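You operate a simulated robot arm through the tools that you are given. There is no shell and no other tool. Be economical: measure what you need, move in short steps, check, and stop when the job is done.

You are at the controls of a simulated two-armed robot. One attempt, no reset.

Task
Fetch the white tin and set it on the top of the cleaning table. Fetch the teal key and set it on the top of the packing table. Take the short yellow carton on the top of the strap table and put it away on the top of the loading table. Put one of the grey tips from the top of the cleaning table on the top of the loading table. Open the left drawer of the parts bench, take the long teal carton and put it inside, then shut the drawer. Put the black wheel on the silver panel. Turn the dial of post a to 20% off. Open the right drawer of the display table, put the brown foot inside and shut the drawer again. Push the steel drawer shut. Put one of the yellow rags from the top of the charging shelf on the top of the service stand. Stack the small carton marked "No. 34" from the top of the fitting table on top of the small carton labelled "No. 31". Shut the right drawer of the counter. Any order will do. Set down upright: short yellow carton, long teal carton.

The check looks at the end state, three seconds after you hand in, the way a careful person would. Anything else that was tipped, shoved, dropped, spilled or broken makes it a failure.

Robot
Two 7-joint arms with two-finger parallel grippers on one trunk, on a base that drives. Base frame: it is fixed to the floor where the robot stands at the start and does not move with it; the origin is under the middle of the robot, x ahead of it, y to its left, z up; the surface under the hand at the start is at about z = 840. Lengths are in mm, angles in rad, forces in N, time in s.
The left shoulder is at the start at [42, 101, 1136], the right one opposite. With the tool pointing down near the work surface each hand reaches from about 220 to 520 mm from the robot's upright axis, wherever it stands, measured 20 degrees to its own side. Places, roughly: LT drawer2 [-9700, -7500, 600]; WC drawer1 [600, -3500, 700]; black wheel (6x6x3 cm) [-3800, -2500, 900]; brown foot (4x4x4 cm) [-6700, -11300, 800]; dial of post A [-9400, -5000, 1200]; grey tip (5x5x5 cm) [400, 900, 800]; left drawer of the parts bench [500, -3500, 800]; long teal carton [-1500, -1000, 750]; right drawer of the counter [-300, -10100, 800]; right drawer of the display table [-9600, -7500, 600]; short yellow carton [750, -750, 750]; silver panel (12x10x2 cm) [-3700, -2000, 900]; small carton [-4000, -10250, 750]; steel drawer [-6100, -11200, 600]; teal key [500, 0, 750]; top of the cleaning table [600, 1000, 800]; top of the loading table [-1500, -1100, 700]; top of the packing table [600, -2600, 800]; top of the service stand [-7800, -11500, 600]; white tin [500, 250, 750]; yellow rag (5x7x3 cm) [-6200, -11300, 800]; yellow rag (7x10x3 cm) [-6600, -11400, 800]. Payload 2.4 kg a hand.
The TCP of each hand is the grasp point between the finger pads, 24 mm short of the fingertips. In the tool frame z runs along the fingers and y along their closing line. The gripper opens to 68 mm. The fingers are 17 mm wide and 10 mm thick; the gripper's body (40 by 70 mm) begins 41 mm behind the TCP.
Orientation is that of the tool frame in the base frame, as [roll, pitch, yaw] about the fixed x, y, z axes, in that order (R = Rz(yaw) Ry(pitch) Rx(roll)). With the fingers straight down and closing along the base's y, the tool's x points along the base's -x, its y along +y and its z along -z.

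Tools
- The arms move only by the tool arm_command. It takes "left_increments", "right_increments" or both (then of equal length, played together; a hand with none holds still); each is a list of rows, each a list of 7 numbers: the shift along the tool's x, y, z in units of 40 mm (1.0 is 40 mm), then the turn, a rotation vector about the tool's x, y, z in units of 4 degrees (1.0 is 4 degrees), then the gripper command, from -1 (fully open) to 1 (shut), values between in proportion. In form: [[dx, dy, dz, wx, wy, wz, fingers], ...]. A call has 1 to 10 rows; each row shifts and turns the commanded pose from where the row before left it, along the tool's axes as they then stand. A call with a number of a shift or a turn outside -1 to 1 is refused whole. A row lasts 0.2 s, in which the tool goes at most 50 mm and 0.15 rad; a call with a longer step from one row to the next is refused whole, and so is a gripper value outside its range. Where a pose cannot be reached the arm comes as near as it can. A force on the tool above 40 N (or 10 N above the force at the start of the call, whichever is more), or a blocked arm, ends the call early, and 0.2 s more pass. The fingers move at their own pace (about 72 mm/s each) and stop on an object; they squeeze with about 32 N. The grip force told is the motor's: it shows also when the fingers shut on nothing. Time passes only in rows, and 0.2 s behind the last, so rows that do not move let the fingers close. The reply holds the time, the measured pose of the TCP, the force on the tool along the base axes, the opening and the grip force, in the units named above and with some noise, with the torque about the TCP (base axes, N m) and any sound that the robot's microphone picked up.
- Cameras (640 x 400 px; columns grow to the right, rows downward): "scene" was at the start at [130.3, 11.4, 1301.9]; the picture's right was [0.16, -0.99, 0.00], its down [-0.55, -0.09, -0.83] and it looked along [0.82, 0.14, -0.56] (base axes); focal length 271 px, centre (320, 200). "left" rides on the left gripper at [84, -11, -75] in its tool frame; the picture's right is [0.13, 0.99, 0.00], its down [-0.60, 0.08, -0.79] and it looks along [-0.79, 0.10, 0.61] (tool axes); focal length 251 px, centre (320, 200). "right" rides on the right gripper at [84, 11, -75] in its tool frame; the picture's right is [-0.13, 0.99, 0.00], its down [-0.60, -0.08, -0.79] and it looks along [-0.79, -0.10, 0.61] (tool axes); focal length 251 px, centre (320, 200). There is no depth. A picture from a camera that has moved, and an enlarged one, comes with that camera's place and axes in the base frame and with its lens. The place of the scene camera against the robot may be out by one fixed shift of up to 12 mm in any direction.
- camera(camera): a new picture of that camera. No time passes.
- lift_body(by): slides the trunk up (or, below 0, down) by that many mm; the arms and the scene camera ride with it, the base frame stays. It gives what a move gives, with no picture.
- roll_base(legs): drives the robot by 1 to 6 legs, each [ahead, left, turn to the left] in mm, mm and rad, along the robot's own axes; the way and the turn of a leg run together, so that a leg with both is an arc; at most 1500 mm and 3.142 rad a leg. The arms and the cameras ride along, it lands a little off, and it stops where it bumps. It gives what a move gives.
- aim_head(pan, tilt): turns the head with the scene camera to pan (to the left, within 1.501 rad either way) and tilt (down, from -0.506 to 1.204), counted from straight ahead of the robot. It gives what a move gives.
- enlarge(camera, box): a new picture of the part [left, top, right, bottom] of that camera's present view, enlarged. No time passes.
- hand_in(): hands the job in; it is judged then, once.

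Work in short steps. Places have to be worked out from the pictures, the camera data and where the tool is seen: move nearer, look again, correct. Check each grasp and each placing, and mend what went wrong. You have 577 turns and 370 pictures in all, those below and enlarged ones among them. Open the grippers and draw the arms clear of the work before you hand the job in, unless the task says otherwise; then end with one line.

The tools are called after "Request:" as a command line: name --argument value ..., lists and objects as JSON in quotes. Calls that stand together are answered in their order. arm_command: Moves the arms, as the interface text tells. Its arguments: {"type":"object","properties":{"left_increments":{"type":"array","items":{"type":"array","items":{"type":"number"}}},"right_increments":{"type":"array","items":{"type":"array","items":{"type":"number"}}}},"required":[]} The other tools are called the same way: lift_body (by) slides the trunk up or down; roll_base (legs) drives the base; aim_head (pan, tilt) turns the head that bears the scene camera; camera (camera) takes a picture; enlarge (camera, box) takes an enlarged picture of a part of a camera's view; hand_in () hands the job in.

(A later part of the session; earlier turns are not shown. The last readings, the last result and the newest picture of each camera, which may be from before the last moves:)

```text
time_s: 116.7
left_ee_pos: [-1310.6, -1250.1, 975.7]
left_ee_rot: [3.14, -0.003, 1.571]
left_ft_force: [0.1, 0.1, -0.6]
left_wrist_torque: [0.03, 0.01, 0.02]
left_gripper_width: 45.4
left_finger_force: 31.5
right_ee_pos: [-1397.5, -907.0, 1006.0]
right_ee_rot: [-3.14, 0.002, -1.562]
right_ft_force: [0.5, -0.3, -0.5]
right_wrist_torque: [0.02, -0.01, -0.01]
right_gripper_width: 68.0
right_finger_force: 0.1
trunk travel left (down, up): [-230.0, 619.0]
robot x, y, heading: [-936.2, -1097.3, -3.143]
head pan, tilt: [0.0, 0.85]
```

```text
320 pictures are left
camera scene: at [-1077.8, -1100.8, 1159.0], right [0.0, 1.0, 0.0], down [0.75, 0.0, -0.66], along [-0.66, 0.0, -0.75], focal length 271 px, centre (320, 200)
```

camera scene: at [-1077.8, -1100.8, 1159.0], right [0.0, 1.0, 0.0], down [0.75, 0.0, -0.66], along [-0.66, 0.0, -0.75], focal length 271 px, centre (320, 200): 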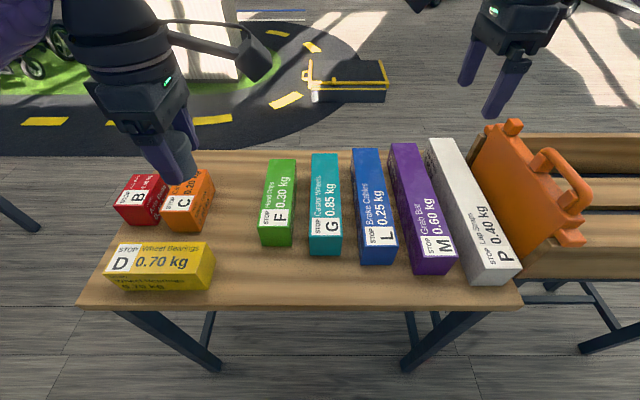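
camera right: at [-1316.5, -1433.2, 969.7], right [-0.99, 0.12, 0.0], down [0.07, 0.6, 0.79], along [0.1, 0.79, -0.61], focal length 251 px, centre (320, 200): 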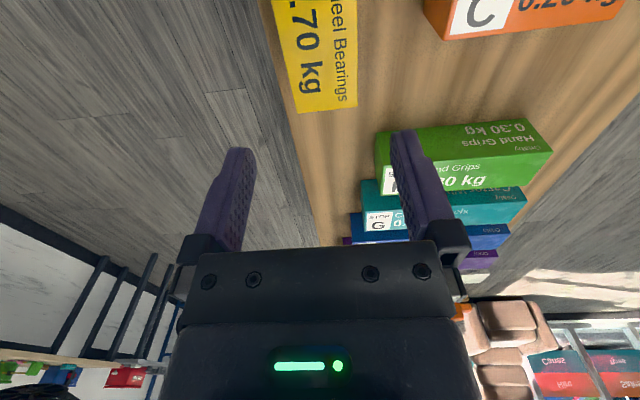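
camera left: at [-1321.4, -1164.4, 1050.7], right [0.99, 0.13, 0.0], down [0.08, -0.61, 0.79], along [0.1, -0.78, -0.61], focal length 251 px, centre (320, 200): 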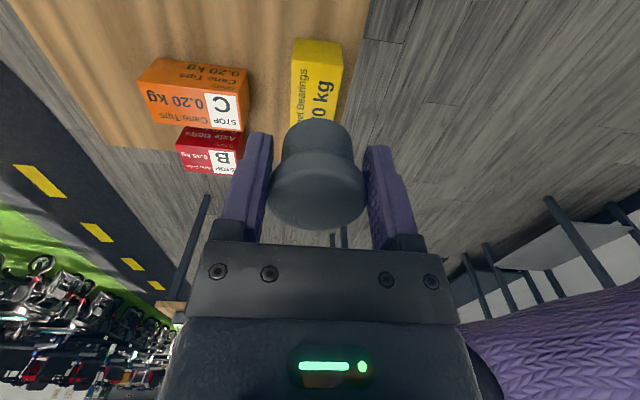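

The spot right of D is free. I move 10 mm toward the front edge and lower the tip.

Request:
arm_command --left_increments '[[0, 0.25, 0.9, 0, 0, 0, 1], [0, 0, 1, 0, 0, 0, 1], [0, 0, 1, 0, 0, 0, 1], [0, 0, 1, 0, 0, 0, 1], [0, 0, 1, 0, 0, 0, 1], [0, 0, 1, 0, 0, 0, 1], [0, 0, 0.2, 0, 0, 0, 1], [0, 0, 0, 0, 0, 0, 1]]'

Request:
arm_command --left_increments '[[0, 0, 0.08, 0, 0, 0, 1], [0, 0, 0.08, 0, 0, 0, 1], [0, 0, 0.08, 0, 0, 0, 1], [0, 0, 0.08, 0, 0, 0, 1], [0, 0, 0.08, 0, 0, 0, 1], [0, 0, 0.08, 0, 0, 0, 1], [0, 0, 0.08, 0, 0, 0, 1], [0, 0, 0.08, 0, 0, 0, 1]]'

Request:
camera --camera "scene"

```text
time_s: 118.5
left_ee_pos: [-1300.1, -1247.6, 731.3]
left_ee_rot: [3.14, -0.003, 1.574]
left_ft_force: [0.1, -0.2, -1.4]
left_wrist_torque: [-0.02, -0.02, 0.01]
left_gripper_width: 45.4
left_finger_force: 31.9
right_ee_pos: [-1396.7, -905.7, 1006.0]
right_ee_rot: [-3.14, 0.002, -1.561]
right_ft_force: [0.2, 0.6, -0.3]
right_wrist_torque: [-0.03, 0.0, 0.01]
right_gripper_width: 68.0
right_finger_force: 0.1
trunk travel left (down, up): [-230.0, 619.0]
robot x, y, heading: [-941.3, -1097.3, -3.142]
head pan, tilt: [0.0, 0.85]
```

```text
time_s: 119.4
left_ee_pos: [-1300.8, -1248.3, 724.8]
left_ee_rot: [-3.135, -0.005, 1.575]
left_ft_force: [9.8, -1.2, 25.6]
left_wrist_torque: [-0.23, -0.28, 0.07]
left_gripper_width: 45.3
left_finger_force: 32.0
right_ee_pos: [-1394.6, -905.8, 1006.6]
right_ee_rot: [-3.141, 0.002, -1.559]
right_ft_force: [0.1, 1.0, 0.8]
right_wrist_torque: [-0.03, -0.04, -0.02]
right_gripper_width: 68.0
right_finger_force: 0.0
trunk travel left (down, up): [-230.0, 619.0]
robot x, y, heading: [-939.3, -1097.2, -3.136]
head pan, tilt: [0.0, 0.85]
stopped in row 4 (left hand): the force on the tool passed its limit at 43 N (the readings are from after the stop); the commanded pose is now the measured one
```

```text
319 pictures are left
camera scene: at [-1075.1, -1100.5, 1159.5], right [0.0, 1.0, 0.0], down [0.75, 0.0, -0.66], along [-0.66, 0.0, -0.75], focal length 271 px, centre (320, 200)
```

scene: 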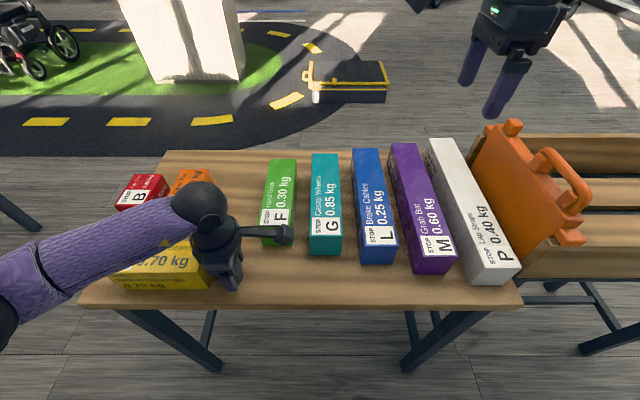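

Contact came about 10 mm earlier than expected; I look closely before letting go.

Request:
camera --camera "left"

Request:
enlarge --camera "scene" --box '[120, 170, 320, 310]'

```text
318 pictures are left
camera left: at [-1310.4, -1163.6, 800.4], right [0.99, 0.13, -0.01], down [0.09, -0.61, 0.79], along [0.1, -0.78, -0.61], focal length 251 px, centre (320, 200)
```

left: 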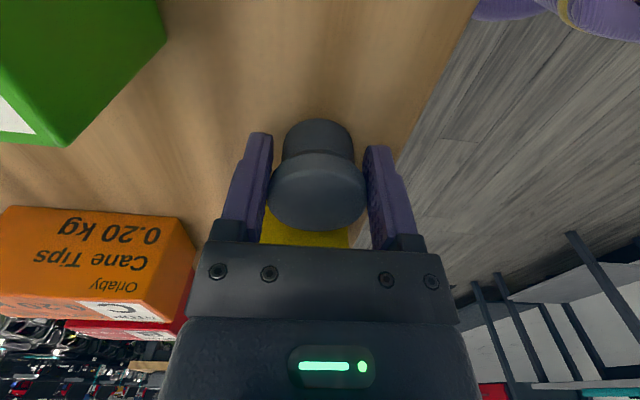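

```text
2.86 times, centred on (220, 240) of scene
camera zoom: at [-1075.1, -1100.5, 1159.5], right [0.0, 1.0, 0.0], down [0.75, 0.0, -0.66], along [-0.66, 0.0, -0.75], focal length 775 px, centre (606, 86)
```

zoom: 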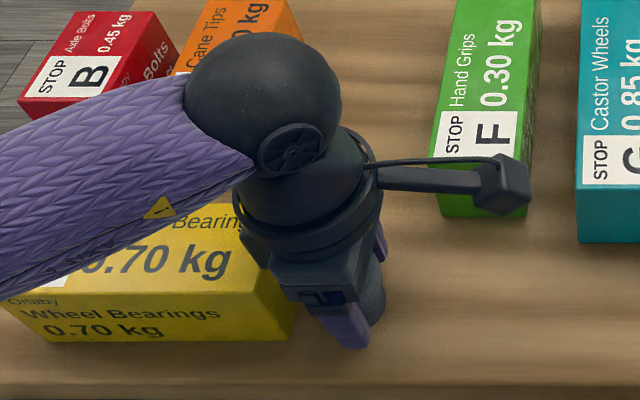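

The load passes almost through the TCP, so it is the tip standing on the table. Release and lift.

Request:
arm_command --left_increments '[[0, 0, -0.04, 0, 0, 0, 0.2], [0, 0, 0, 0, 0, 0, -1], [0, 0, 0, 0, 0, 0, -1], [0, 0, -0.3, 0, 0, 0, -1], [0, 0, -0.8, 0, 0, 0, -1], [0, 0, -1, 0, 0, 0, -1], [0, 0, -1, 0, 0, 0, -1], [0, 0, -1, 0, 0, 0, -1], [0, 0, -1, 0, 0, 0, -1]]'

Request:
camera --camera "left"

Request:
camera --camera "scene"

```text
time_s: 121.4
left_ee_pos: [-1299.6, -1249.6, 928.4]
left_ee_rot: [-3.136, -0.003, 1.574]
left_ft_force: [0.0, 0.2, -0.1]
left_wrist_torque: [-0.02, -0.01, 0.01]
left_gripper_width: 68.1
left_finger_force: 0.1
right_ee_pos: [-1395.7, -906.0, 1005.5]
right_ee_rot: [-3.141, 0.002, -1.56]
right_ft_force: [-0.3, -0.5, 0.6]
right_wrist_torque: [0.0, 0.03, 0.0]
right_gripper_width: 68.1
right_finger_force: 0.1
trunk travel left (down, up): [-230.0, 619.0]
robot x, y, heading: [-939.1, -1098.7, -3.135]
head pan, tilt: [0.0, 0.85]
```

```text
316 pictures are left
camera left: at [-1310.0, -1165.2, 1004.5], right [0.99, 0.13, 0.0], down [0.08, -0.61, 0.79], along [0.1, -0.78, -0.61], focal length 251 px, centre (320, 200)
```

left: 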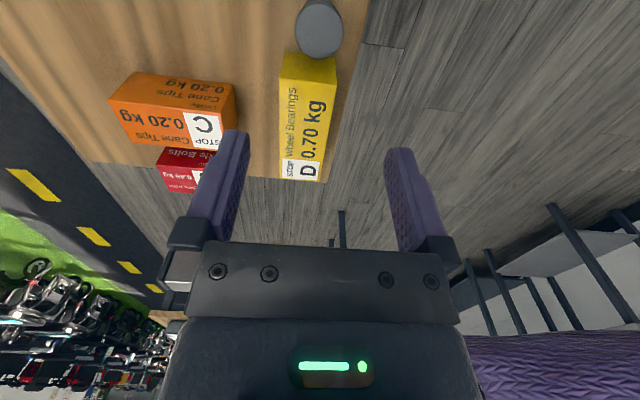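

```text
315 pictures are left
camera scene: at [-1077.6, -1101.0, 1159.0], right [0.0, 1.0, 0.0], down [0.75, 0.0, -0.66], along [-0.66, 0.0, -0.75], focal length 271 px, centre (320, 200)
```

scene: 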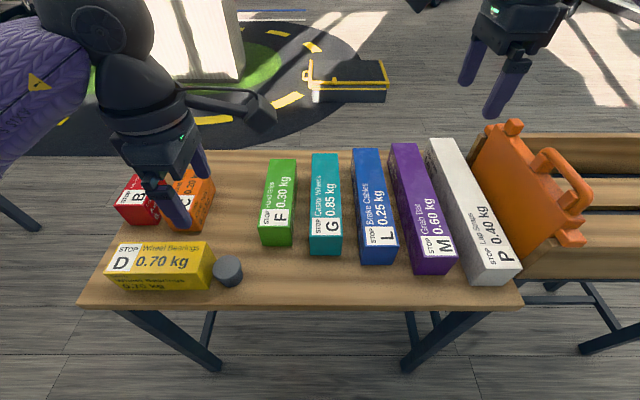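

Tip and yellow carton stand on the loading table. Next the teal carton G (about 250×60): I turn both wrists back to neutral while clear above the table.

Request:
arm_command --left_increments '[[0, 0, -0.1, 0, 0, 1, -1], [0, 0, -0.1, 0, 0, 1, -1], [0, 0, -0.1, 0, 0, 1, -1], [0, 0, -0.1, 0, 0, 1, -1], [0, 0, -0.1, 0, 0, 1, -1], [0, 0, -0.1, 0, 0, 1, -1], [0, 0, -0.1, 0, 0, 1, -1], [0, 0, -0.1, 0, 0, 1, -1], [0, 0, -0.1, 0, 0, 1, -1], [0, 0, -0.1, 0, 0, 1, -1]]' --right_increments '[[0, 0, 0, 0, 0, -1, -1], [0, 0, 0, 0, 0, -1, -1], [0, 0, 0, 0, 0, -1, -1], [0, 0, 0, 0, 0, -1, -1], [0, 0, 0, 0, 0, -1, -1], [0, 0, 0, 0, 0, -1, -1], [0, 0, 0, 0, 0, -1, -1], [0, 0, 0, 0, 0, -1, -1], [0, 0, 0, 0, 0, -1, -1], [0, 0, 0, 0, 0, -1, -1]]'

Request:
arm_command --left_increments '[[0, 0, -0.1, 0, 0, 1, -1], [0, 0, -0.1, 0, 0, 1, -1], [0, 0, -0.1, 0, 0, 1, -1], [0, 0, -0.1, 0, 0, 1, -1], [0, 0, -0.1, 0, 0, 1, -1], [0, 0, -0.1, 0, 0, 1, -1], [0, 0, -0.1, 0, 0, 1, -1], [0, 0, -0.1, 0, 0, 1, -1], [0, 0, -0.1, 0, 0, 1, -1], [0, 0, -0.1, 0, 0, 1, -1]]' --right_increments '[[0, 0, 0, 0, 0, -1, -1], [0, 0, 0, 0, 0, -1, -1], [0, 0, 0, 0, 0, -1, -1], [0, 0, 0, 0, 0, -1, -1], [0, 0, 0, 0, 0, -1, -1], [0, 0, 0, 0, 0, -1, -1], [0, 0, 0, 0, 0, -1, -1], [0, 0, 0, 0, 0, -1, -1], [0, 0, 0, 0, 0, -1, -1], [0, 0, 0, 0, 0, -1, -1]]'

Request:
arm_command --left_increments '[[0, 0, 0, 0, 0, 1, -1], [0, 0, 0, 0, 0, 1, -1], [0, 0, 0, 0, 0, 0.5, -1]]' --right_increments '[[0, 0, 0, 0, 0, -1, -1], [0, 0, 0, 0, 0, -1, -1], [0, 0, 0, 0, 0, -0.4, -1]]'

Request:
roll_base --legs '[[30, 175, 0]]'

Request:
camera --camera "right"

```text
time_s: 123.6
left_ee_pos: [-1300.3, -1249.6, 969.0]
left_ee_rot: [-3.136, -0.002, 0.873]
left_ft_force: [-0.4, -0.9, -0.2]
left_wrist_torque: [0.02, -0.03, 0.02]
left_gripper_width: 67.9
left_finger_force: 0.0
right_ee_pos: [-1397.9, -905.5, 1006.3]
right_ee_rot: [-3.138, -0.001, -0.861]
right_ft_force: [-0.8, -0.6, -0.1]
right_wrist_torque: [-0.01, -0.03, -0.03]
right_gripper_width: 68.1
right_finger_force: 0.0
trunk travel left (down, up): [-230.0, 619.0]
robot x, y, heading: [-938.1, -1093.6, -3.134]
head pan, tilt: [0.0, 0.85]
```

```text
time_s: 125.8
left_ee_pos: [-1300.4, -1249.8, 1009.6]
left_ee_rot: [-3.136, 0.002, 0.177]
left_ft_force: [-0.4, -0.4, 0.2]
left_wrist_torque: [-0.01, 0.01, 0.02]
left_gripper_width: 68.0
left_finger_force: 0.0
right_ee_pos: [-1396.6, -907.8, 1006.4]
right_ee_rot: [-3.141, -0.001, -0.163]
right_ft_force: [-0.5, 0.3, 0.4]
right_wrist_torque: [-0.02, 0.02, 0.01]
right_gripper_width: 67.9
right_finger_force: 0.1
trunk travel left (down, up): [-230.0, 619.0]
robot x, y, heading: [-939.4, -1094.4, -3.136]
head pan, tilt: [0.0, 0.85]
```

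```text
time_s: 126.6
left_ee_pos: [-1300.8, -1250.1, 1010.1]
left_ee_rot: [-3.137, 0.007, 0.004]
left_ft_force: [-1.0, -0.5, -0.8]
left_wrist_torque: [0.01, -0.01, -0.01]
left_gripper_width: 68.1
left_finger_force: 0.0
right_ee_pos: [-1397.3, -907.6, 1005.9]
right_ee_rot: [3.142, -0.002, 0.004]
right_ft_force: [-0.5, 0.1, 0.2]
right_wrist_torque: [0.02, -0.01, 0.01]
right_gripper_width: 68.2
right_finger_force: 0.0
trunk travel left (down, up): [-230.0, 619.0]
robot x, y, heading: [-937.3, -1099.9, -3.141]
head pan, tilt: [0.0, 0.85]
```

```text
time_s: 128.1
left_ee_pos: [-1329.8, -1425.5, 1009.6]
left_ee_rot: [-3.136, 0.005, 0.007]
left_ft_force: [0.0, 0.0, 0.2]
left_wrist_torque: [-0.02, -0.03, 0.02]
left_gripper_width: 67.9
left_finger_force: 0.1
right_ee_pos: [-1427.4, -1081.9, 1005.7]
right_ee_rot: [-3.139, 0.0, 0.006]
right_ft_force: [0.9, 0.7, -0.3]
right_wrist_torque: [-0.01, -0.02, -0.01]
right_gripper_width: 67.9
right_finger_force: 0.1
trunk travel left (down, up): [-230.0, 619.0]
robot x, y, heading: [-970.6, -1269.9, -3.137]
head pan, tilt: [0.0, 0.85]
```

```text
314 pictures are left
camera right: at [-1342.4, -1091.6, 1080.8], right [-0.12, -0.99, 0.0], down [-0.61, 0.07, 0.79], along [-0.79, 0.1, -0.61], focal length 251 px, centre (320, 200)
```

right: 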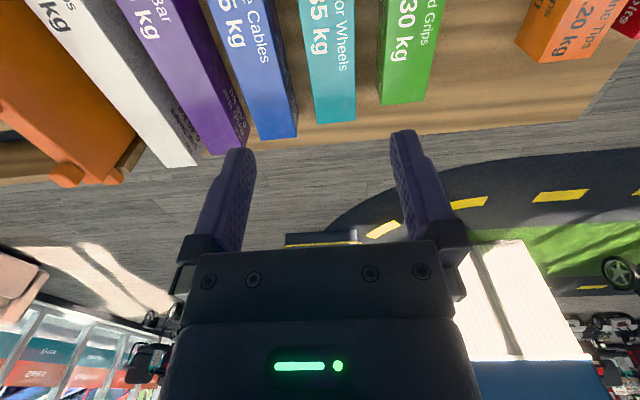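

Teal carton's centre works out near (-1472,-1087), aligned with x. I move over it and descend to just above its top.

Request:
roll_base --legs '[[28, 3, 0]]'

Request:
arm_command --right_increments '[[-0.4, 0.05, 0.8, 0, 0, 0, -1], [0, 0, 1, 0, 0, 0, -1], [0, 0, 1, 0, 0, 0, -1], [0, 0, 1, 0, 0, 0, -1], [0, 0, 1, 0, 0, 0, -1], [0, 0, 0.9, 0, 0, 0, -1], [0, 0, 0, 0, 0, 0, -1]]'

Request:
camera --camera "right"

Request:
camera --camera "scene"

```text
time_s: 128.9
left_ee_pos: [-1357.5, -1427.8, 1009.3]
left_ee_rot: [-3.137, 0.004, 0.005]
left_ft_force: [0.1, -1.5, 0.0]
left_wrist_torque: [0.0, -0.02, -0.03]
left_gripper_width: 67.7
left_finger_force: 0.0
right_ee_pos: [-1454.3, -1084.9, 1006.1]
right_ee_rot: [-3.14, -0.003, 0.005]
right_ft_force: [0.0, -0.3, -0.5]
right_wrist_torque: [0.0, 0.02, 0.0]
right_gripper_width: 67.8
right_finger_force: 0.2
trunk travel left (down, up): [-230.0, 619.0]
robot x, y, heading: [-994.3, -1274.1, -3.139]
head pan, tilt: [0.0, 0.85]
```

```text
time_s: 130.5
left_ee_pos: [-1357.5, -1428.6, 1009.5]
left_ee_rot: [-3.138, 0.005, 0.005]
left_ft_force: [-0.7, -0.2, 1.0]
left_wrist_torque: [-0.02, 0.0, -0.02]
left_gripper_width: 68.0
left_finger_force: 0.0
right_ee_pos: [-1471.3, -1085.2, 777.2]
right_ee_rot: [-3.14, -0.001, 0.006]
right_ft_force: [0.1, -0.7, 0.5]
right_wrist_torque: [-0.02, 0.03, -0.04]
right_gripper_width: 67.9
right_finger_force: 0.0
trunk travel left (down, up): [-230.0, 619.0]
robot x, y, heading: [-994.5, -1274.6, -3.138]
head pan, tilt: [0.0, 0.85]
```

```text
313 pictures are left
camera right: at [-1386.4, -1096.3, 852.7], right [-0.12, -0.99, 0.0], down [-0.61, 0.07, 0.79], along [-0.79, 0.1, -0.61], focal length 251 px, centre (320, 200)
```

right: 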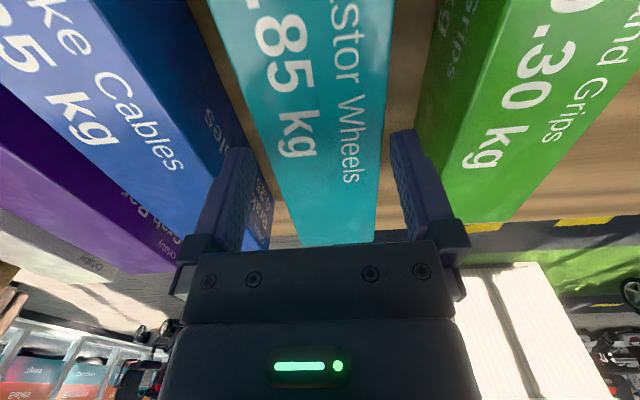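

```text
312 pictures are left
camera scene: at [-1135.2, -1278.6, 1159.0], right [0.0, 1.0, 0.0], down [0.75, 0.0, -0.66], along [-0.66, 0.0, -0.75], focal length 271 px, centre (320, 200)
```

scene: 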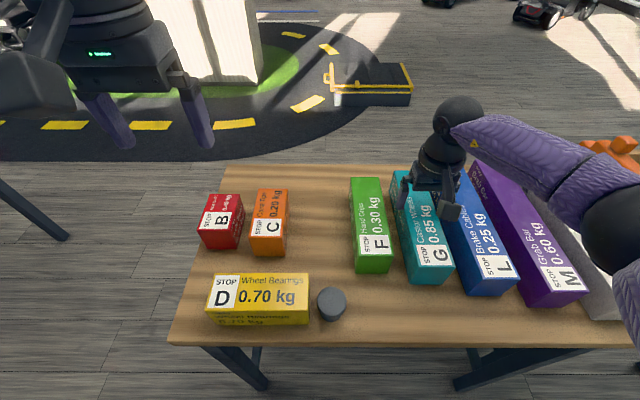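

The carton's top is nearer z≈758 than I assumed, and its centreline is y≈-1087. I shift 2 mm and descend to z≈735 in small steps.

Request:
arm_command --right_increments '[[0, 0.05, 0.2, 0, 0, 0, -1], [0, 0, 0.2, 0, 0, 0, -1], [0, 0, 0, 0, 0, 0, -1]]'

Request:
camera --camera "right"

```text
time_s: 131.3
left_ee_pos: [-1358.1, -1427.5, 1008.5]
left_ee_rot: [-3.137, 0.005, 0.005]
left_ft_force: [-0.2, -0.2, 0.2]
left_wrist_torque: [0.0, 0.03, -0.01]
left_gripper_width: 67.9
left_finger_force: 0.2
right_ee_pos: [-1470.2, -1088.0, 761.5]
right_ee_rot: [-3.14, -0.003, 0.004]
right_ft_force: [0.8, -0.8, 1.0]
right_wrist_torque: [-0.04, -0.01, -0.02]
right_gripper_width: 68.1
right_finger_force: 0.0
trunk travel left (down, up): [-230.0, 619.0]
robot x, y, heading: [-996.9, -1274.4, -3.137]
head pan, tilt: [0.0, 0.85]
```

```text
311 pictures are left
camera right: at [-1386.2, -1098.0, 836.4], right [-0.12, -0.99, 0.0], down [-0.61, 0.07, 0.79], along [-0.79, 0.1, -0.61], focal length 251 px, centre (320, 200)
```

right: 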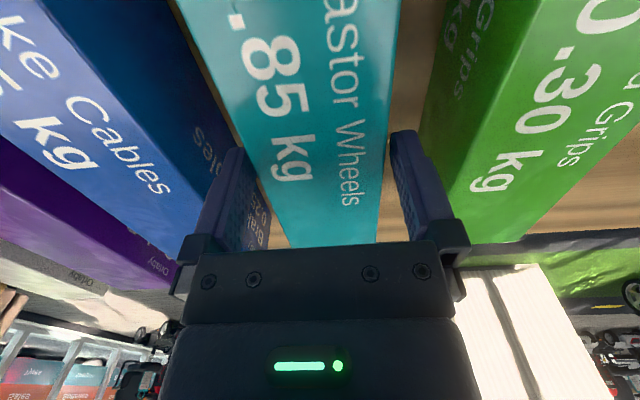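

Fingers pass on both sides. Descend to ~735 and close.

Request:
arm_command --right_increments '[[0, 0, 0.25, 0, 0, 0, -1], [0, 0, 0.25, 0, 0, 0, -1], [0, 0, 0.15, 0, 0, 0, -1], [0, 0, 0, 0, 0, 0, 1], [0, 0, 0, 0, 0, 0, 1], [0, 0, 0, 0, 0, 0, 1]]'

Request:
arm_command --right_increments '[[0, 0, -0.25, 0, 0, 0, 1], [0, 0, -0.5, 0, 0, 0, 1], [0, 0, -0.5, 0, 0, 0, 1], [0, 0, -0.5, 0, 0, 0, 1]]'

Request:
camera --camera "scene"

```text
time_s: 132.7
left_ee_pos: [-1358.0, -1427.6, 1008.2]
left_ee_rot: [-3.135, 0.004, 0.006]
left_ft_force: [-0.5, 0.4, 0.7]
left_wrist_torque: [-0.02, -0.01, 0.02]
left_gripper_width: 68.0
left_finger_force: 0.1
right_ee_pos: [-1470.9, -1089.0, 735.6]
right_ee_rot: [-3.139, -0.001, 0.004]
right_ft_force: [-1.5, 3.1, 3.0]
right_wrist_torque: [-0.11, 0.01, -0.13]
right_gripper_width: 59.7
right_finger_force: 32.3
trunk travel left (down, up): [-230.0, 619.0]
robot x, y, heading: [-995.4, -1274.1, -3.135]
head pan, tilt: [0.0, 0.85]
```

```text
time_s: 133.7
left_ee_pos: [-1358.2, -1426.8, 1008.2]
left_ee_rot: [-3.138, 0.004, 0.006]
left_ft_force: [-0.1, 1.0, -0.1]
left_wrist_torque: [0.0, 0.0, 0.0]
left_gripper_width: 68.2
left_finger_force: 0.1
right_ee_pos: [-1470.8, -1087.8, 806.4]
right_ee_rot: [-3.139, -0.005, 0.006]
right_ft_force: [0.4, -0.6, -7.7]
right_wrist_torque: [0.01, 0.06, 0.02]
right_gripper_width: 59.9
right_finger_force: 32.2
trunk travel left (down, up): [-230.0, 619.0]
robot x, y, heading: [-994.7, -1278.1, -3.139]
head pan, tilt: [0.0, 0.85]
```

```text
310 pictures are left
camera scene: at [-1135.7, -1278.4, 1158.9], right [0.0, 1.0, 0.0], down [0.75, 0.0, -0.66], along [-0.66, 0.0, -0.75], focal length 271 px, centre (320, 200)
```

scene: 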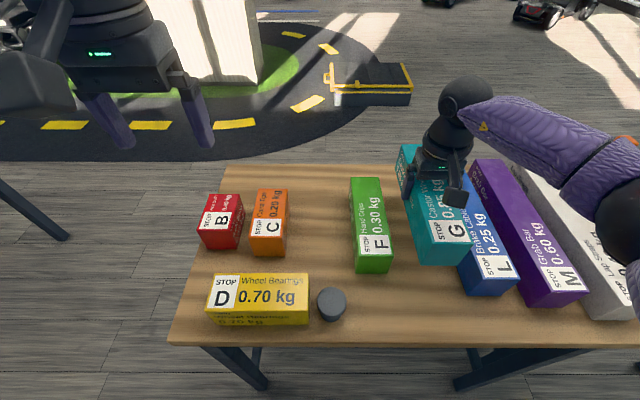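

Held level (60 mm, ~8 N). I raise it and draw it in, bring the trunk back up, and drive back to the first table for the key.

Request:
arm_command --right_increments '[[0, 0, -1, 0, 0, 0, 1], [0, 0, -1, 0, 0, 0, 1], [0, 0, -1, 0, 0, 0, 1], [0.5, 0, -1, 0, 0, 0, 1], [0.8, 0, -0.8, 0, 0, 0, 1], [0.8, 0, 0, 0, 0, 0, 1], [0.8, 0, 0, 0, 0, 0, 1]]'

Request:
lift_body --by 120

Request:
roll_base --legs '[[-400, 0, 0], [0, 0, 3.138], [480, 1010, 0]]'

Request:
aim_head --pan 0.2 --tilt 0.6

Request:
camera --camera "scene"

```text
time_s: 135.3
left_ee_pos: [-1357.9, -1427.5, 1009.3]
left_ee_rot: [-3.138, 0.005, 0.006]
left_ft_force: [-0.1, 0.0, -0.3]
left_wrist_torque: [-0.01, -0.03, 0.0]
left_gripper_width: 67.7
left_finger_force: 0.1
right_ee_pos: [-1354.9, -1088.5, 995.7]
right_ee_rot: [-3.141, -0.004, 0.003]
right_ft_force: [0.5, 0.0, -8.2]
right_wrist_torque: [-0.01, 0.08, 0.03]
right_gripper_width: 60.0
right_finger_force: 32.0
trunk travel left (down, up): [-230.0, 619.0]
robot x, y, heading: [-992.8, -1275.3, -3.133]
head pan, tilt: [0.0, 0.85]
```

```text
time_s: 136.8
left_ee_pos: [-1358.0, -1428.1, 1127.9]
left_ee_rot: [-3.139, 0.005, 0.004]
left_ft_force: [0.8, -0.4, -0.4]
left_wrist_torque: [0.01, 0.0, -0.01]
left_gripper_width: 68.1
left_finger_force: 0.1
right_ee_pos: [-1354.3, -1087.9, 1118.1]
right_ee_rot: [-3.139, -0.004, 0.006]
right_ft_force: [-0.8, 0.5, -9.2]
right_wrist_torque: [-0.02, 0.1, -0.01]
right_gripper_width: 59.7
right_finger_force: 32.0
trunk travel left (down, up): [-350.0, 500.0]
robot x, y, heading: [-995.5, -1272.1, -3.132]
head pan, tilt: [0.0, 0.85]
```

```text
time_s: 151.9
left_ee_pos: [250.0, -100.2, 1128.0]
left_ee_rot: [-3.136, 0.004, -3.134]
left_ft_force: [-0.4, -0.5, 0.5]
left_wrist_torque: [-0.02, -0.02, 0.02]
left_gripper_width: 68.2
left_finger_force: 0.1
right_ee_pos: [247.1, -440.6, 1117.5]
right_ee_rot: [-3.141, -0.003, -3.136]
right_ft_force: [0.5, 1.1, -8.4]
right_wrist_torque: [0.0, -0.06, 0.0]
right_gripper_width: 60.0
right_finger_force: 31.7
trunk travel left (down, up): [-350.0, 500.0]
robot x, y, heading: [-109.5, -255.9, 0.001]
head pan, tilt: [0.0, 0.85]
```

```text
time_s: 152.7
left_ee_pos: [251.5, -102.0, 1128.3]
left_ee_rot: [-3.136, 0.004, -3.134]
left_ft_force: [0.3, 0.1, -0.4]
left_wrist_torque: [0.0, 0.03, -0.02]
left_gripper_width: 67.9
left_finger_force: 0.1
right_ee_pos: [247.4, -439.5, 1117.4]
right_ee_rot: [-3.141, -0.003, -3.138]
right_ft_force: [0.0, 0.1, -8.1]
right_wrist_torque: [0.0, -0.08, 0.0]
right_gripper_width: 59.9
right_finger_force: 32.4
trunk travel left (down, up): [-350.0, 500.0]
robot x, y, heading: [-108.9, -255.0, 0.009]
head pan, tilt: [0.201, 0.6]
```

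```text
309 pictures are left
camera scene: at [18.1, -238.9, 1301.3], right [0.2, -0.98, 0.0], down [-0.55, -0.12, -0.82], along [0.81, 0.17, -0.57], focal length 271 px, centre (320, 200)
```

scene: 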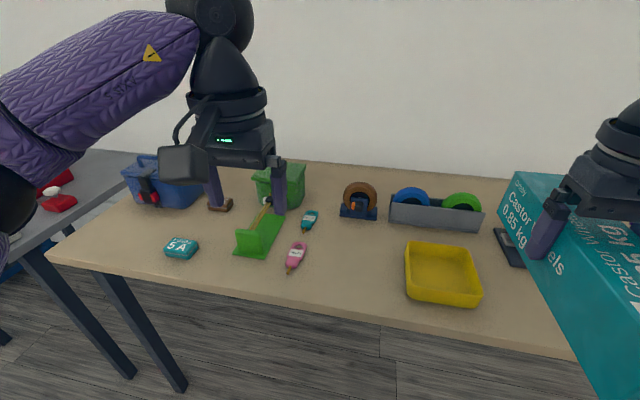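

Key seen at about (566,-91). Drive 200 ahead so the left hand can reach it.

Request:
roll_base --legs '[[200, 0, 0]]'

Request:
arm_command --left_increments '[[-0.8, 0, 0.8, 0, 0, 0, -1], [-0.8, 0, 0.8, 0, 0, 0, -1], [-0.6, 0, 0.8, 0, 0, 0, -1], [0, 0, 0.6, 0, 0, 0, -1]]'

Request:
camera --camera "left"

```text
time_s: 154.3
left_ee_pos: [451.4, -100.0, 1128.9]
left_ee_rot: [-3.138, 0.002, -3.136]
left_ft_force: [0.0, 0.6, -0.5]
left_wrist_torque: [0.0, 0.03, 0.01]
left_gripper_width: 67.9
left_finger_force: 0.1
right_ee_pos: [448.0, -438.8, 1117.8]
right_ee_rot: [-3.139, -0.003, -3.136]
right_ft_force: [1.0, 0.0, -7.9]
right_wrist_torque: [-0.01, -0.09, 0.01]
right_gripper_width: 60.1
right_finger_force: 31.3
trunk travel left (down, up): [-350.0, 500.0]
robot x, y, heading: [87.9, -250.2, 0.006]
head pan, tilt: [0.201, 0.6]
```

```text
time_s: 155.3
left_ee_pos: [539.8, -99.7, 1008.9]
left_ee_rot: [-3.138, 0.003, -3.136]
left_ft_force: [0.0, -0.2, 0.3]
left_wrist_torque: [0.02, 0.01, -0.03]
left_gripper_width: 67.9
left_finger_force: 0.1
right_ee_pos: [447.7, -440.1, 1116.7]
right_ee_rot: [-3.14, -0.003, -3.135]
right_ft_force: [-1.6, -0.1, -8.3]
right_wrist_torque: [-0.02, -0.09, 0.01]
right_gripper_width: 60.0
right_finger_force: 32.3
trunk travel left (down, up): [-350.0, 500.0]
robot x, y, heading: [89.3, -249.7, -0.0]
head pan, tilt: [0.201, 0.6]
```

```text
308 pictures are left
camera left: at [455.6, -110.0, 1082.9], right [-0.14, 0.99, 0.0], down [0.6, 0.09, 0.8], along [0.79, 0.1, -0.61], focal length 251 px, centre (320, 200)
```

left: 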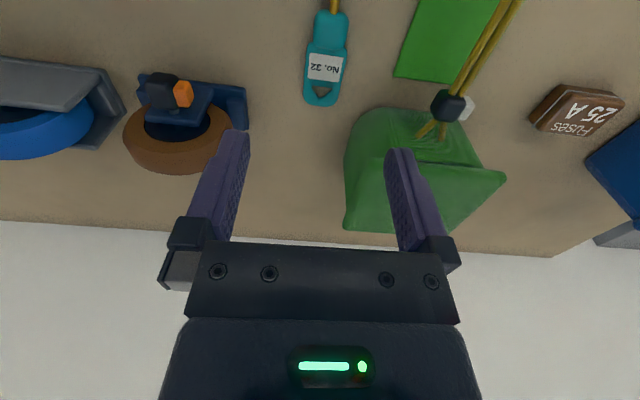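

Key body centred near (562,-93.5), about 38 mm wide, pointing along x. I narrow the fingers to ~52 mm and come down over it.

Request:
arm_command --left_increments '[[-0.56, 0.15, 0.6, 0, 0, 0, -0.53], [0, 0, 0.8, 0, 0, 0, -0.53], [0, 0, 0.8, 0, 0, 0, -0.53], [0, 0, 0.7, 0, 0, 0, -0.53], [0, 0, 0, 0, 0, 0, -0.53]]'

Request:
camera --camera "left"

```text
time_s: 156.5
left_ee_pos: [561.9, -94.9, 892.5]
left_ee_rot: [-3.138, 0.003, -3.137]
left_ft_force: [0.7, -0.1, -0.3]
left_wrist_torque: [0.01, 0.05, -0.01]
left_gripper_width: 51.9
left_finger_force: 0.1
right_ee_pos: [448.2, -440.2, 1118.2]
right_ee_rot: [-3.138, -0.004, -3.135]
right_ft_force: [-0.6, 0.2, -9.1]
right_wrist_torque: [0.01, -0.09, 0.0]
right_gripper_width: 60.1
right_finger_force: 31.6
trunk travel left (down, up): [-350.0, 500.0]
robot x, y, heading: [85.8, -252.2, 0.007]
head pan, tilt: [0.201, 0.6]
```

```text
307 pictures are left
camera left: at [478.5, -105.6, 967.1], right [-0.13, 0.99, 0.0], down [0.6, 0.09, 0.8], along [0.79, 0.1, -0.61], focal length 251 px, centre (320, 200)
```

left: 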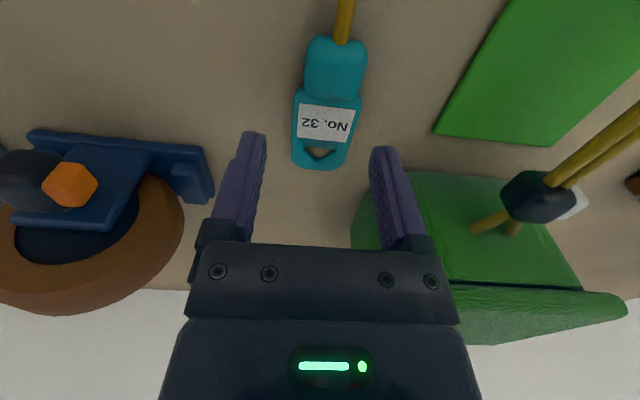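

Well centred. Down 27 mm, close and lift.

Request:
arm_command --left_increments '[[0, 0, 0.4, 0, 0, 0, -0.53], [0, 0, 0.26, 0, 0, 0, -0.53], [0, 0, 0, 0, 0, 0, 1], [0, 0, 0, 0, 0, 0, 1], [0, 0, 0, 0, 0, 0, 1]]'

Request:
arm_command --left_increments '[[0, 0, -0.5, 0, 0, 0, 1], [0, 0, -0.5, 0, 0, 0, 1], [0, 0, -0.5, 0, 0, 0, 1]]'

Request:
camera --camera "left"

```text
time_s: 157.7
left_ee_pos: [561.8, -94.8, 866.2]
left_ee_rot: [-3.137, 0.003, -3.134]
left_ft_force: [0.6, 0.1, 1.5]
left_wrist_torque: [-0.03, -0.01, -0.03]
left_gripper_width: 34.7
left_finger_force: 31.8
right_ee_pos: [447.9, -439.9, 1118.1]
right_ee_rot: [-3.139, -0.004, -3.138]
right_ft_force: [0.9, 0.7, -8.1]
right_wrist_torque: [-0.01, -0.06, -0.02]
right_gripper_width: 60.0
right_finger_force: 31.7
trunk travel left (down, up): [-350.0, 500.0]
robot x, y, heading: [91.3, -257.0, 0.007]
head pan, tilt: [0.201, 0.6]
```

```text
time_s: 158.5
left_ee_pos: [559.6, -93.5, 926.1]
left_ee_rot: [-3.138, 0.005, -3.134]
left_ft_force: [0.0, 0.4, -0.1]
left_wrist_torque: [0.05, -0.01, -0.02]
left_gripper_width: 34.7
left_finger_force: 32.1
right_ee_pos: [447.5, -439.9, 1117.2]
right_ee_rot: [-3.139, -0.005, -3.136]
right_ft_force: [0.9, 0.7, -8.3]
right_wrist_torque: [0.01, -0.07, -0.03]
right_gripper_width: 59.9
right_finger_force: 32.3
trunk travel left (down, up): [-350.0, 500.0]
robot x, y, heading: [86.9, -253.6, 0.005]
head pan, tilt: [0.201, 0.6]
```

```text
306 pictures are left
camera left: at [477.0, -104.8, 1001.4], right [-0.14, 0.99, 0.0], down [0.6, 0.09, 0.8], along [0.79, 0.11, -0.61], focal length 251 px, centre (320, 200)
```

left: 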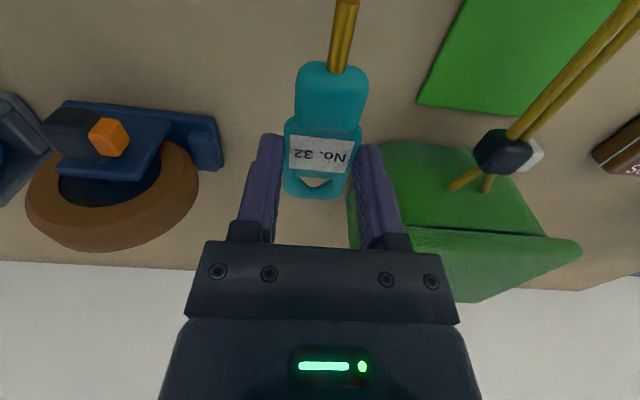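

Key held (35 mm). I raise and draw it in, then back away and drive right to the packing table.

Request:
arm_command --left_increments '[[0, 0, -1, 0, 0, 0, 1], [0, 0, -1, 0, 0, 0, 1], [0, 0, -1, 0, 0, 0, 1], [0.8, 0, -1, 0, 0, 0, 1], [0.9, 0, -0.5, 0, 0, 0, 1], [0.9, 0, 0, 0, 0, 0, 1]]'

Request:
roll_base --legs '[[-280, 0, 0], [0, -1050, 0], [0, -1050, 0]]'

Request:
aim_head --pan -0.1 --tilt 0.5

Request:
camera --camera "scene"

```text
refused: row 4 steps farther than a row can; nothing moved
```

```text
time_s: 170.5
left_ee_pos: [288.4, -2199.4, 925.9]
left_ee_rot: [-3.139, 0.002, 3.14]
left_ft_force: [0.3, -0.7, -0.1]
left_wrist_torque: [-0.03, 0.03, 0.02]
left_gripper_width: 34.8
left_finger_force: 32.0
right_ee_pos: [171.8, -2543.8, 1118.5]
right_ee_rot: [-3.138, -0.005, 3.139]
right_ft_force: [-0.7, -0.7, -8.7]
right_wrist_torque: [0.0, -0.08, 0.01]
right_gripper_width: 59.8
right_finger_force: 32.2
trunk travel left (down, up): [-350.0, 500.0]
robot x, y, heading: [-185.8, -2356.0, 0.001]
head pan, tilt: [0.201, 0.6]
```

```text
time_s: 171.3
left_ee_pos: [287.7, -2199.0, 928.2]
left_ee_rot: [-3.138, 0.003, 3.141]
left_ft_force: [0.0, 0.9, 0.4]
left_wrist_torque: [0.0, 0.01, 0.02]
left_gripper_width: 34.5
left_finger_force: 32.0
right_ee_pos: [172.5, -2543.8, 1118.6]
right_ee_rot: [-3.14, -0.004, 3.141]
right_ft_force: [0.1, -0.2, -8.1]
right_wrist_torque: [0.0, -0.09, 0.0]
right_gripper_width: 60.1
right_finger_force: 32.0
trunk travel left (down, up): [-350.0, 500.0]
robot x, y, heading: [-187.2, -2352.7, -0.007]
head pan, tilt: [-0.099, 0.499]
```

```text
305 pictures are left
camera scene: at [-51.7, -2366.6, 1310.4], right [-0.1, -0.99, 0.0], down [-0.48, 0.05, -0.88], along [0.87, -0.09, -0.48], focal length 271 px, centre (320, 200)
```

scene: 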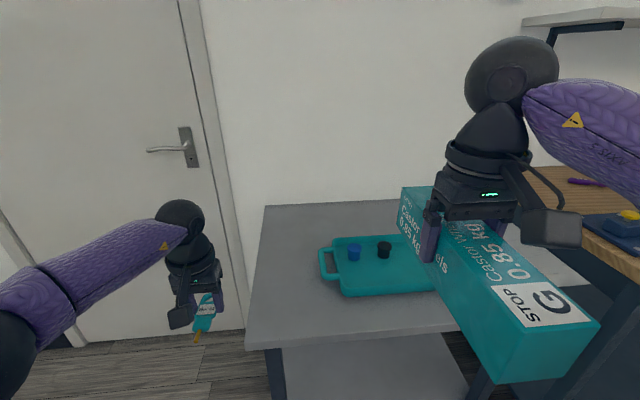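

The left arm stayed low on that drive but nothing touched. The packing table (z≈800, left edge y≈-2255) has free room left of the tray; I drive to put the key over (450,-2325).

Request:
roll_base --legs '[[162, -126, 0]]'

Request:
camera --camera "left"

Request:
aim_head --pan 0.3 --tilt 0.8

Request:
camera --camera "scene"

```text
time_s: 172.9
left_ee_pos: [450.8, -2326.2, 926.8]
left_ee_rot: [-3.137, 0.003, 3.141]
left_ft_force: [0.5, -0.4, -0.4]
left_wrist_torque: [-0.02, -0.01, -0.03]
left_gripper_width: 34.6
left_finger_force: 32.3
right_ee_pos: [334.1, -2671.4, 1116.7]
right_ee_rot: [-3.139, -0.003, 3.139]
right_ft_force: [0.4, 0.1, -7.8]
right_wrist_torque: [-0.03, -0.06, 0.02]
right_gripper_width: 59.9
right_finger_force: 32.2
trunk travel left (down, up): [-350.0, 500.0]
robot x, y, heading: [-24.3, -2478.2, -0.004]
head pan, tilt: [-0.099, 0.499]
```

```text
304 pictures are left
camera left: at [366.8, -2336.5, 1001.0], right [-0.13, 0.99, 0.0], down [0.6, 0.08, 0.8], along [0.79, 0.1, -0.61], focal length 251 px, centre (320, 200)
```

left: 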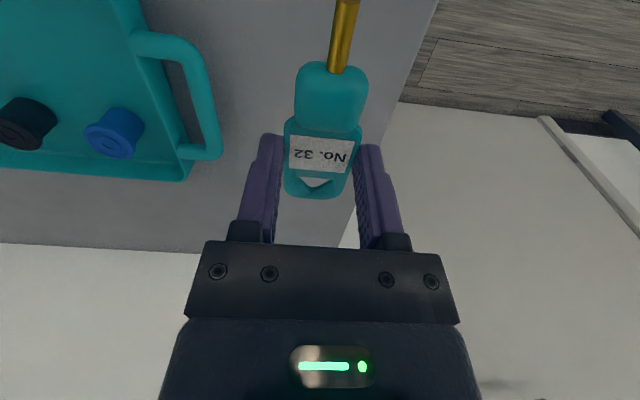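

```text
time_s: 173.8
left_ee_pos: [450.8, -2325.4, 925.5]
left_ee_rot: [-3.138, 0.006, 3.138]
left_ft_force: [0.8, 0.5, 0.6]
left_wrist_torque: [-0.01, 0.01, -0.01]
left_gripper_width: 34.6
left_finger_force: 31.9
right_ee_pos: [334.8, -2670.3, 1116.7]
right_ee_rot: [3.141, -0.004, 3.139]
right_ft_force: [0.1, -0.9, -8.2]
right_wrist_torque: [-0.03, -0.08, -0.01]
right_gripper_width: 59.8
right_finger_force: 31.7
trunk travel left (down, up): [-350.0, 500.0]
robot x, y, heading: [-22.9, -2480.2, -0.004]
head pan, tilt: [0.3, 0.799]
```

```text
303 pictures are left
camera scene: at [97.1, -2460.7, 1284.5], right [0.29, -0.96, 0.0], down [-0.69, -0.21, -0.7], along [0.67, 0.2, -0.72], focal length 271 px, centre (320, 200)
```

scene: 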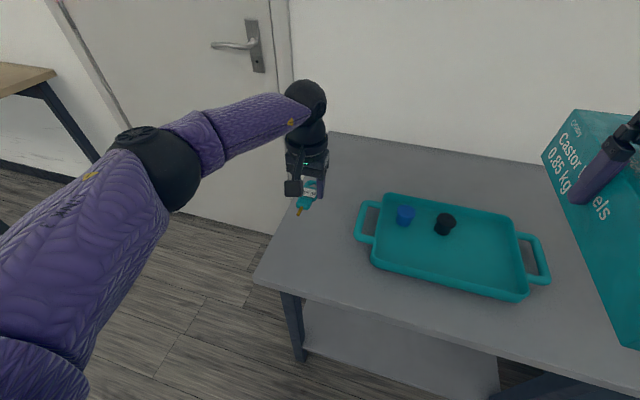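

Handle of the tray starts near y=-2436, table edge y=-2255; I aim at y=-2342 and lower until contact.

Request:
arm_command --left_increments '[[0, -0.4, 0.6, 0, 0, 0, 1], [0, 0, 0.7, 0, 0, 0, 1], [0, 0, 0.5, 0, 0, 0, 1], [0, 0, 0.15, 0, 0, 0, 1], [0, 0, 0.08, 0, 0, 0, 1], [0, 0, 0.08, 0, 0, 0, 1], [0, 0, 0.08, 0, 0, 0, 1], [0, 0, 0.08, 0, 0, 0, 1], [0, 0, 0.08, 0, 0, 0, 1], [0, 0, 0.08, 0, 0, 0, 1]]'

Request:
camera --camera "left"

```text
time_s: 176.0
left_ee_pos: [450.7, -2342.1, 830.3]
left_ee_rot: [-3.136, 0.004, 3.139]
left_ft_force: [-0.1, -0.2, 0.1]
left_wrist_torque: [-0.01, 0.0, 0.03]
left_gripper_width: 34.6
left_finger_force: 32.0
right_ee_pos: [334.4, -2670.2, 1116.7]
right_ee_rot: [-3.14, -0.003, 3.139]
right_ft_force: [0.0, 0.2, -8.2]
right_wrist_torque: [0.02, -0.08, -0.01]
right_gripper_width: 59.8
right_finger_force: 32.4
trunk travel left (down, up): [-350.0, 500.0]
robot x, y, heading: [-24.1, -2478.1, -0.005]
head pan, tilt: [0.3, 0.799]
```

```text
302 pictures are left
camera left: at [366.8, -2352.5, 903.7], right [-0.13, 0.99, -0.01], down [0.6, 0.08, 0.8], along [0.79, 0.1, -0.61], focal length 251 px, centre (320, 200)
```

left: 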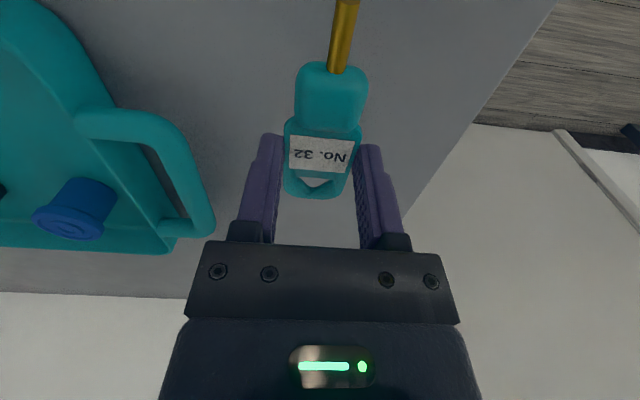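

Good lateral clearance; keep lowering.

Request:
arm_command --left_increments '[[0, 0, 0.08, 0, 0, 0, 1], [0, 0, 0.08, 0, 0, 0, 1], [0, 0, 0.08, 0, 0, 0, 1], [0, 0, 0.08, 0, 0, 0, 1], [0, 0, 0.08, 0, 0, 0, 1], [0, 0, 0.08, 0, 0, 0, 1], [0, 0, 0.08, 0, 0, 0, 1], [0, 0, 0.08, 0, 0, 0, 1], [0, 0, 0.08, 0, 0, 0, 1], [0, 0, 0.08, 0, 0, 0, 1]]'

```text
time_s: 178.2
left_ee_pos: [449.9, -2342.0, 798.2]
left_ee_rot: [-3.136, 0.006, 3.14]
left_ft_force: [-1.0, 0.5, 0.6]
left_wrist_torque: [-0.01, -0.03, -0.01]
left_gripper_width: 34.4
left_finger_force: 32.5
right_ee_pos: [334.2, -2670.3, 1117.0]
right_ee_rot: [-3.139, -0.004, 3.138]
right_ft_force: [-0.2, 0.1, -8.7]
right_wrist_torque: [0.02, -0.1, 0.01]
right_gripper_width: 60.1
right_finger_force: 31.8
trunk travel left (down, up): [-350.0, 500.0]
robot x, y, heading: [-24.2, -2480.6, -0.005]
head pan, tilt: [0.3, 0.799]
```

Request:
arm_command --left_increments '[[0, 0, 0.08, 0, 0, 0, 1], [0, 0, 0.08, 0, 0, 0, 1], [0, 0, 0.08, 0, 0, 0, 1], [0, 0, 0.08, 0, 0, 0, 1], [0, 0, 0.08, 0, 0, 0, 1], [0, 0, 0.08, 0, 0, 0, 1], [0, 0, 0.08, 0, 0, 0, 1], [0, 0, 0.08, 0, 0, 0, 1], [0, 0, 0.08, 0, 0, 0, 1], [0, 0, 0.08, 0, 0, 0, 1]]'

Request:
camera --camera "left"

```text
time_s: 180.3
left_ee_pos: [441.6, -2343.7, 783.3]
left_ee_rot: [-3.137, 0.011, 3.14]
left_ft_force: [-5.1, -0.7, 19.8]
left_wrist_torque: [0.08, 0.4, 0.05]
left_gripper_width: 34.4
left_finger_force: 31.7
left hand out of reach, approached as far as the arm can: row 1, 4, 7, 9
right_ee_pos: [332.7, -2669.3, 1116.7]
right_ee_rot: [-3.141, -0.001, 3.139]
right_ft_force: [-0.2, -0.5, -8.6]
right_wrist_torque: [0.01, -0.06, 0.01]
right_gripper_width: 60.0
right_finger_force: 32.5
trunk travel left (down, up): [-350.0, 500.0]
robot x, y, heading: [-23.2, -2482.3, 0.003]
head pan, tilt: [0.3, 0.799]
stopped in row 10 (left hand): the force on the tool passed its limit at 45 N (the readings are from after the stop); the commanded pose is now the measured one
```

```text
301 pictures are left
camera left: at [358.1, -2353.9, 857.9], right [-0.13, 0.99, -0.01], down [0.59, 0.08, 0.8], along [0.79, 0.1, -0.6], focal length 251 px, centre (320, 200)
```

left: 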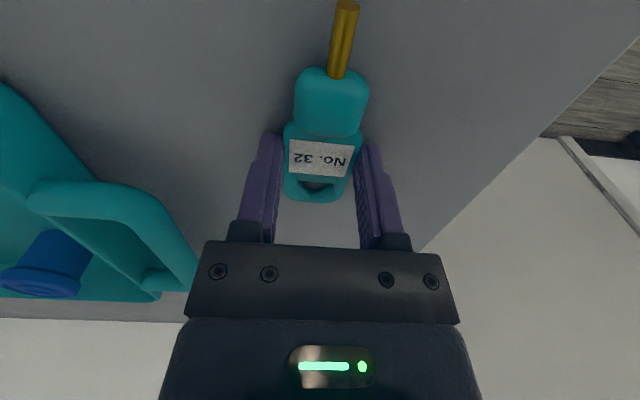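

On the table (≈757). Release and lift.

Request:
arm_command --left_increments '[[0, 0, -0.04, 0, 0, 0, 0.3], [0, 0, 0, 0, 0, 0, -0.6], [0, 0, 0, 0, 0, 0, -0.6], [0, 0, -0.4, 0, 0, 0, -0.6], [0, 0, -0.9, 0, 0, 0, -0.6], [0, 0, -1, 0, 0, 0, -0.6], [0, 0, -1, 0, 0, 0, -0.6], [0, 0, -1, 0, 0, 0, -0.6], [0, 0, -1, 0, 0, 0, -0.6], [0, 0, -1, 0, 0, 0, -0.6]]'

Request:
arm_command --left_increments '[[0.5, 0, -1, 0, 0, 0, -0.6], [0.5, 0, -1, 0, 0, 0, -0.6], [0.5, 0, -0.5, 0, 0, 0, -0.6]]'

Request:
camera --camera "scene"

```text
time_s: 182.6
left_ee_pos: [440.8, -2343.1, 1036.8]
left_ee_rot: [-3.141, 0.008, 3.14]
left_ft_force: [0.6, 0.2, -0.4]
left_wrist_torque: [0.01, -0.03, 0.02]
left_gripper_width: 54.2
left_finger_force: 0.1
right_ee_pos: [334.5, -2670.9, 1117.1]
right_ee_rot: [-3.138, -0.005, 3.138]
right_ft_force: [0.4, -0.1, -8.4]
right_wrist_torque: [0.03, -0.09, 0.01]
right_gripper_width: 59.8
right_finger_force: 31.9
trunk travel left (down, up): [-350.0, 500.0]
robot x, y, heading: [-23.2, -2479.0, -0.005]
head pan, tilt: [0.3, 0.799]
```

```text
time_s: 183.3
left_ee_pos: [379.2, -2342.7, 1136.2]
left_ee_rot: [-3.14, 0.008, 3.141]
left_ft_force: [-0.2, 0.9, -0.2]
left_wrist_torque: [-0.02, -0.01, 0.02]
left_gripper_width: 54.3
left_finger_force: 0.1
right_ee_pos: [334.3, -2671.0, 1116.8]
right_ee_rot: [-3.14, -0.003, 3.137]
right_ft_force: [0.1, 0.2, -8.8]
right_wrist_torque: [-0.06, -0.1, 0.0]
right_gripper_width: 59.9
right_finger_force: 31.8
trunk travel left (down, up): [-350.0, 500.0]
robot x, y, heading: [-21.6, -2480.2, -0.004]
head pan, tilt: [0.3, 0.799]
```

```text
300 pictures are left
camera scene: at [96.9, -2460.6, 1284.5], right [0.29, -0.96, 0.0], down [-0.69, -0.21, -0.7], along [0.67, 0.2, -0.72], focal length 271 px, centre (320, 200)
```

scene: 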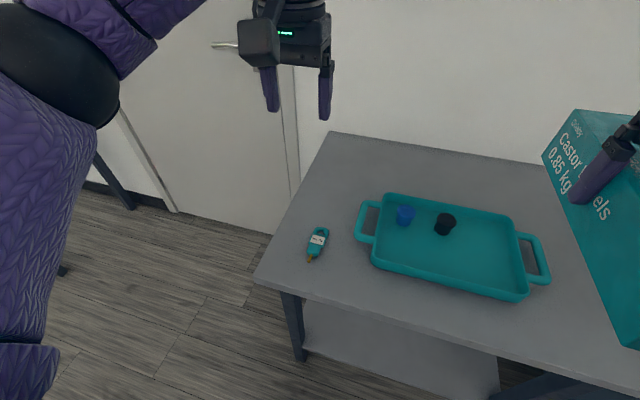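

Key placed. Back off and go right to the parts bench.

Request:
roll_base --legs '[[-330, 0, 0], [0, -950, 0]]'

Request:
aim_head --pan 0.0 --tilt 0.55

Request:
camera --camera "scene"

```text
time_s: 190.1
left_ee_pos: [46.8, -3296.5, 1134.8]
left_ee_rot: [-3.137, 0.01, 3.138]
left_ft_force: [0.2, 0.1, -0.4]
left_wrist_torque: [0.04, 0.02, 0.01]
left_gripper_width: 54.1
left_finger_force: 0.0
right_ee_pos: [1.6, -3624.3, 1116.7]
right_ee_rot: [-3.141, -0.004, 3.136]
right_ft_force: [0.4, 0.2, -8.0]
right_wrist_torque: [-0.01, -0.04, 0.02]
right_gripper_width: 59.9
right_finger_force: 32.0
trunk travel left (down, up): [-350.0, 500.0]
robot x, y, heading: [-357.0, -3432.9, -0.002]
head pan, tilt: [0.3, 0.799]
```

```text
time_s: 190.9
left_ee_pos: [46.2, -3295.2, 1134.4]
left_ee_rot: [-3.138, 0.009, 3.14]
left_ft_force: [0.4, 0.4, 0.0]
left_wrist_torque: [-0.02, 0.0, -0.01]
left_gripper_width: 54.3
left_finger_force: 0.0
right_ee_pos: [0.6, -3624.7, 1116.9]
right_ee_rot: [-3.139, -0.004, 3.137]
right_ft_force: [0.1, -0.3, -8.1]
right_wrist_torque: [0.0, -0.11, 0.01]
right_gripper_width: 60.1
right_finger_force: 32.1
trunk travel left (down, up): [-350.0, 500.0]
robot x, y, heading: [-357.3, -3433.1, -0.002]
head pan, tilt: [0.0, 0.55]
```

```text
299 pictures are left
camera scene: at [-223.8, -3437.5, 1305.8], right [0.0, -1.0, 0.0], down [-0.52, 0.0, -0.85], along [0.85, 0.0, -0.52], focal length 271 px, centre (320, 200)
```

scene: 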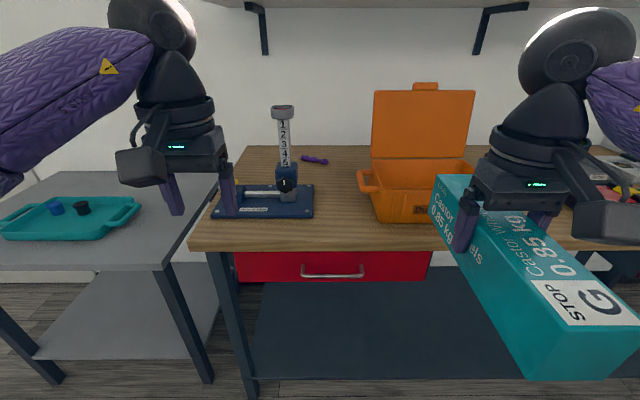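

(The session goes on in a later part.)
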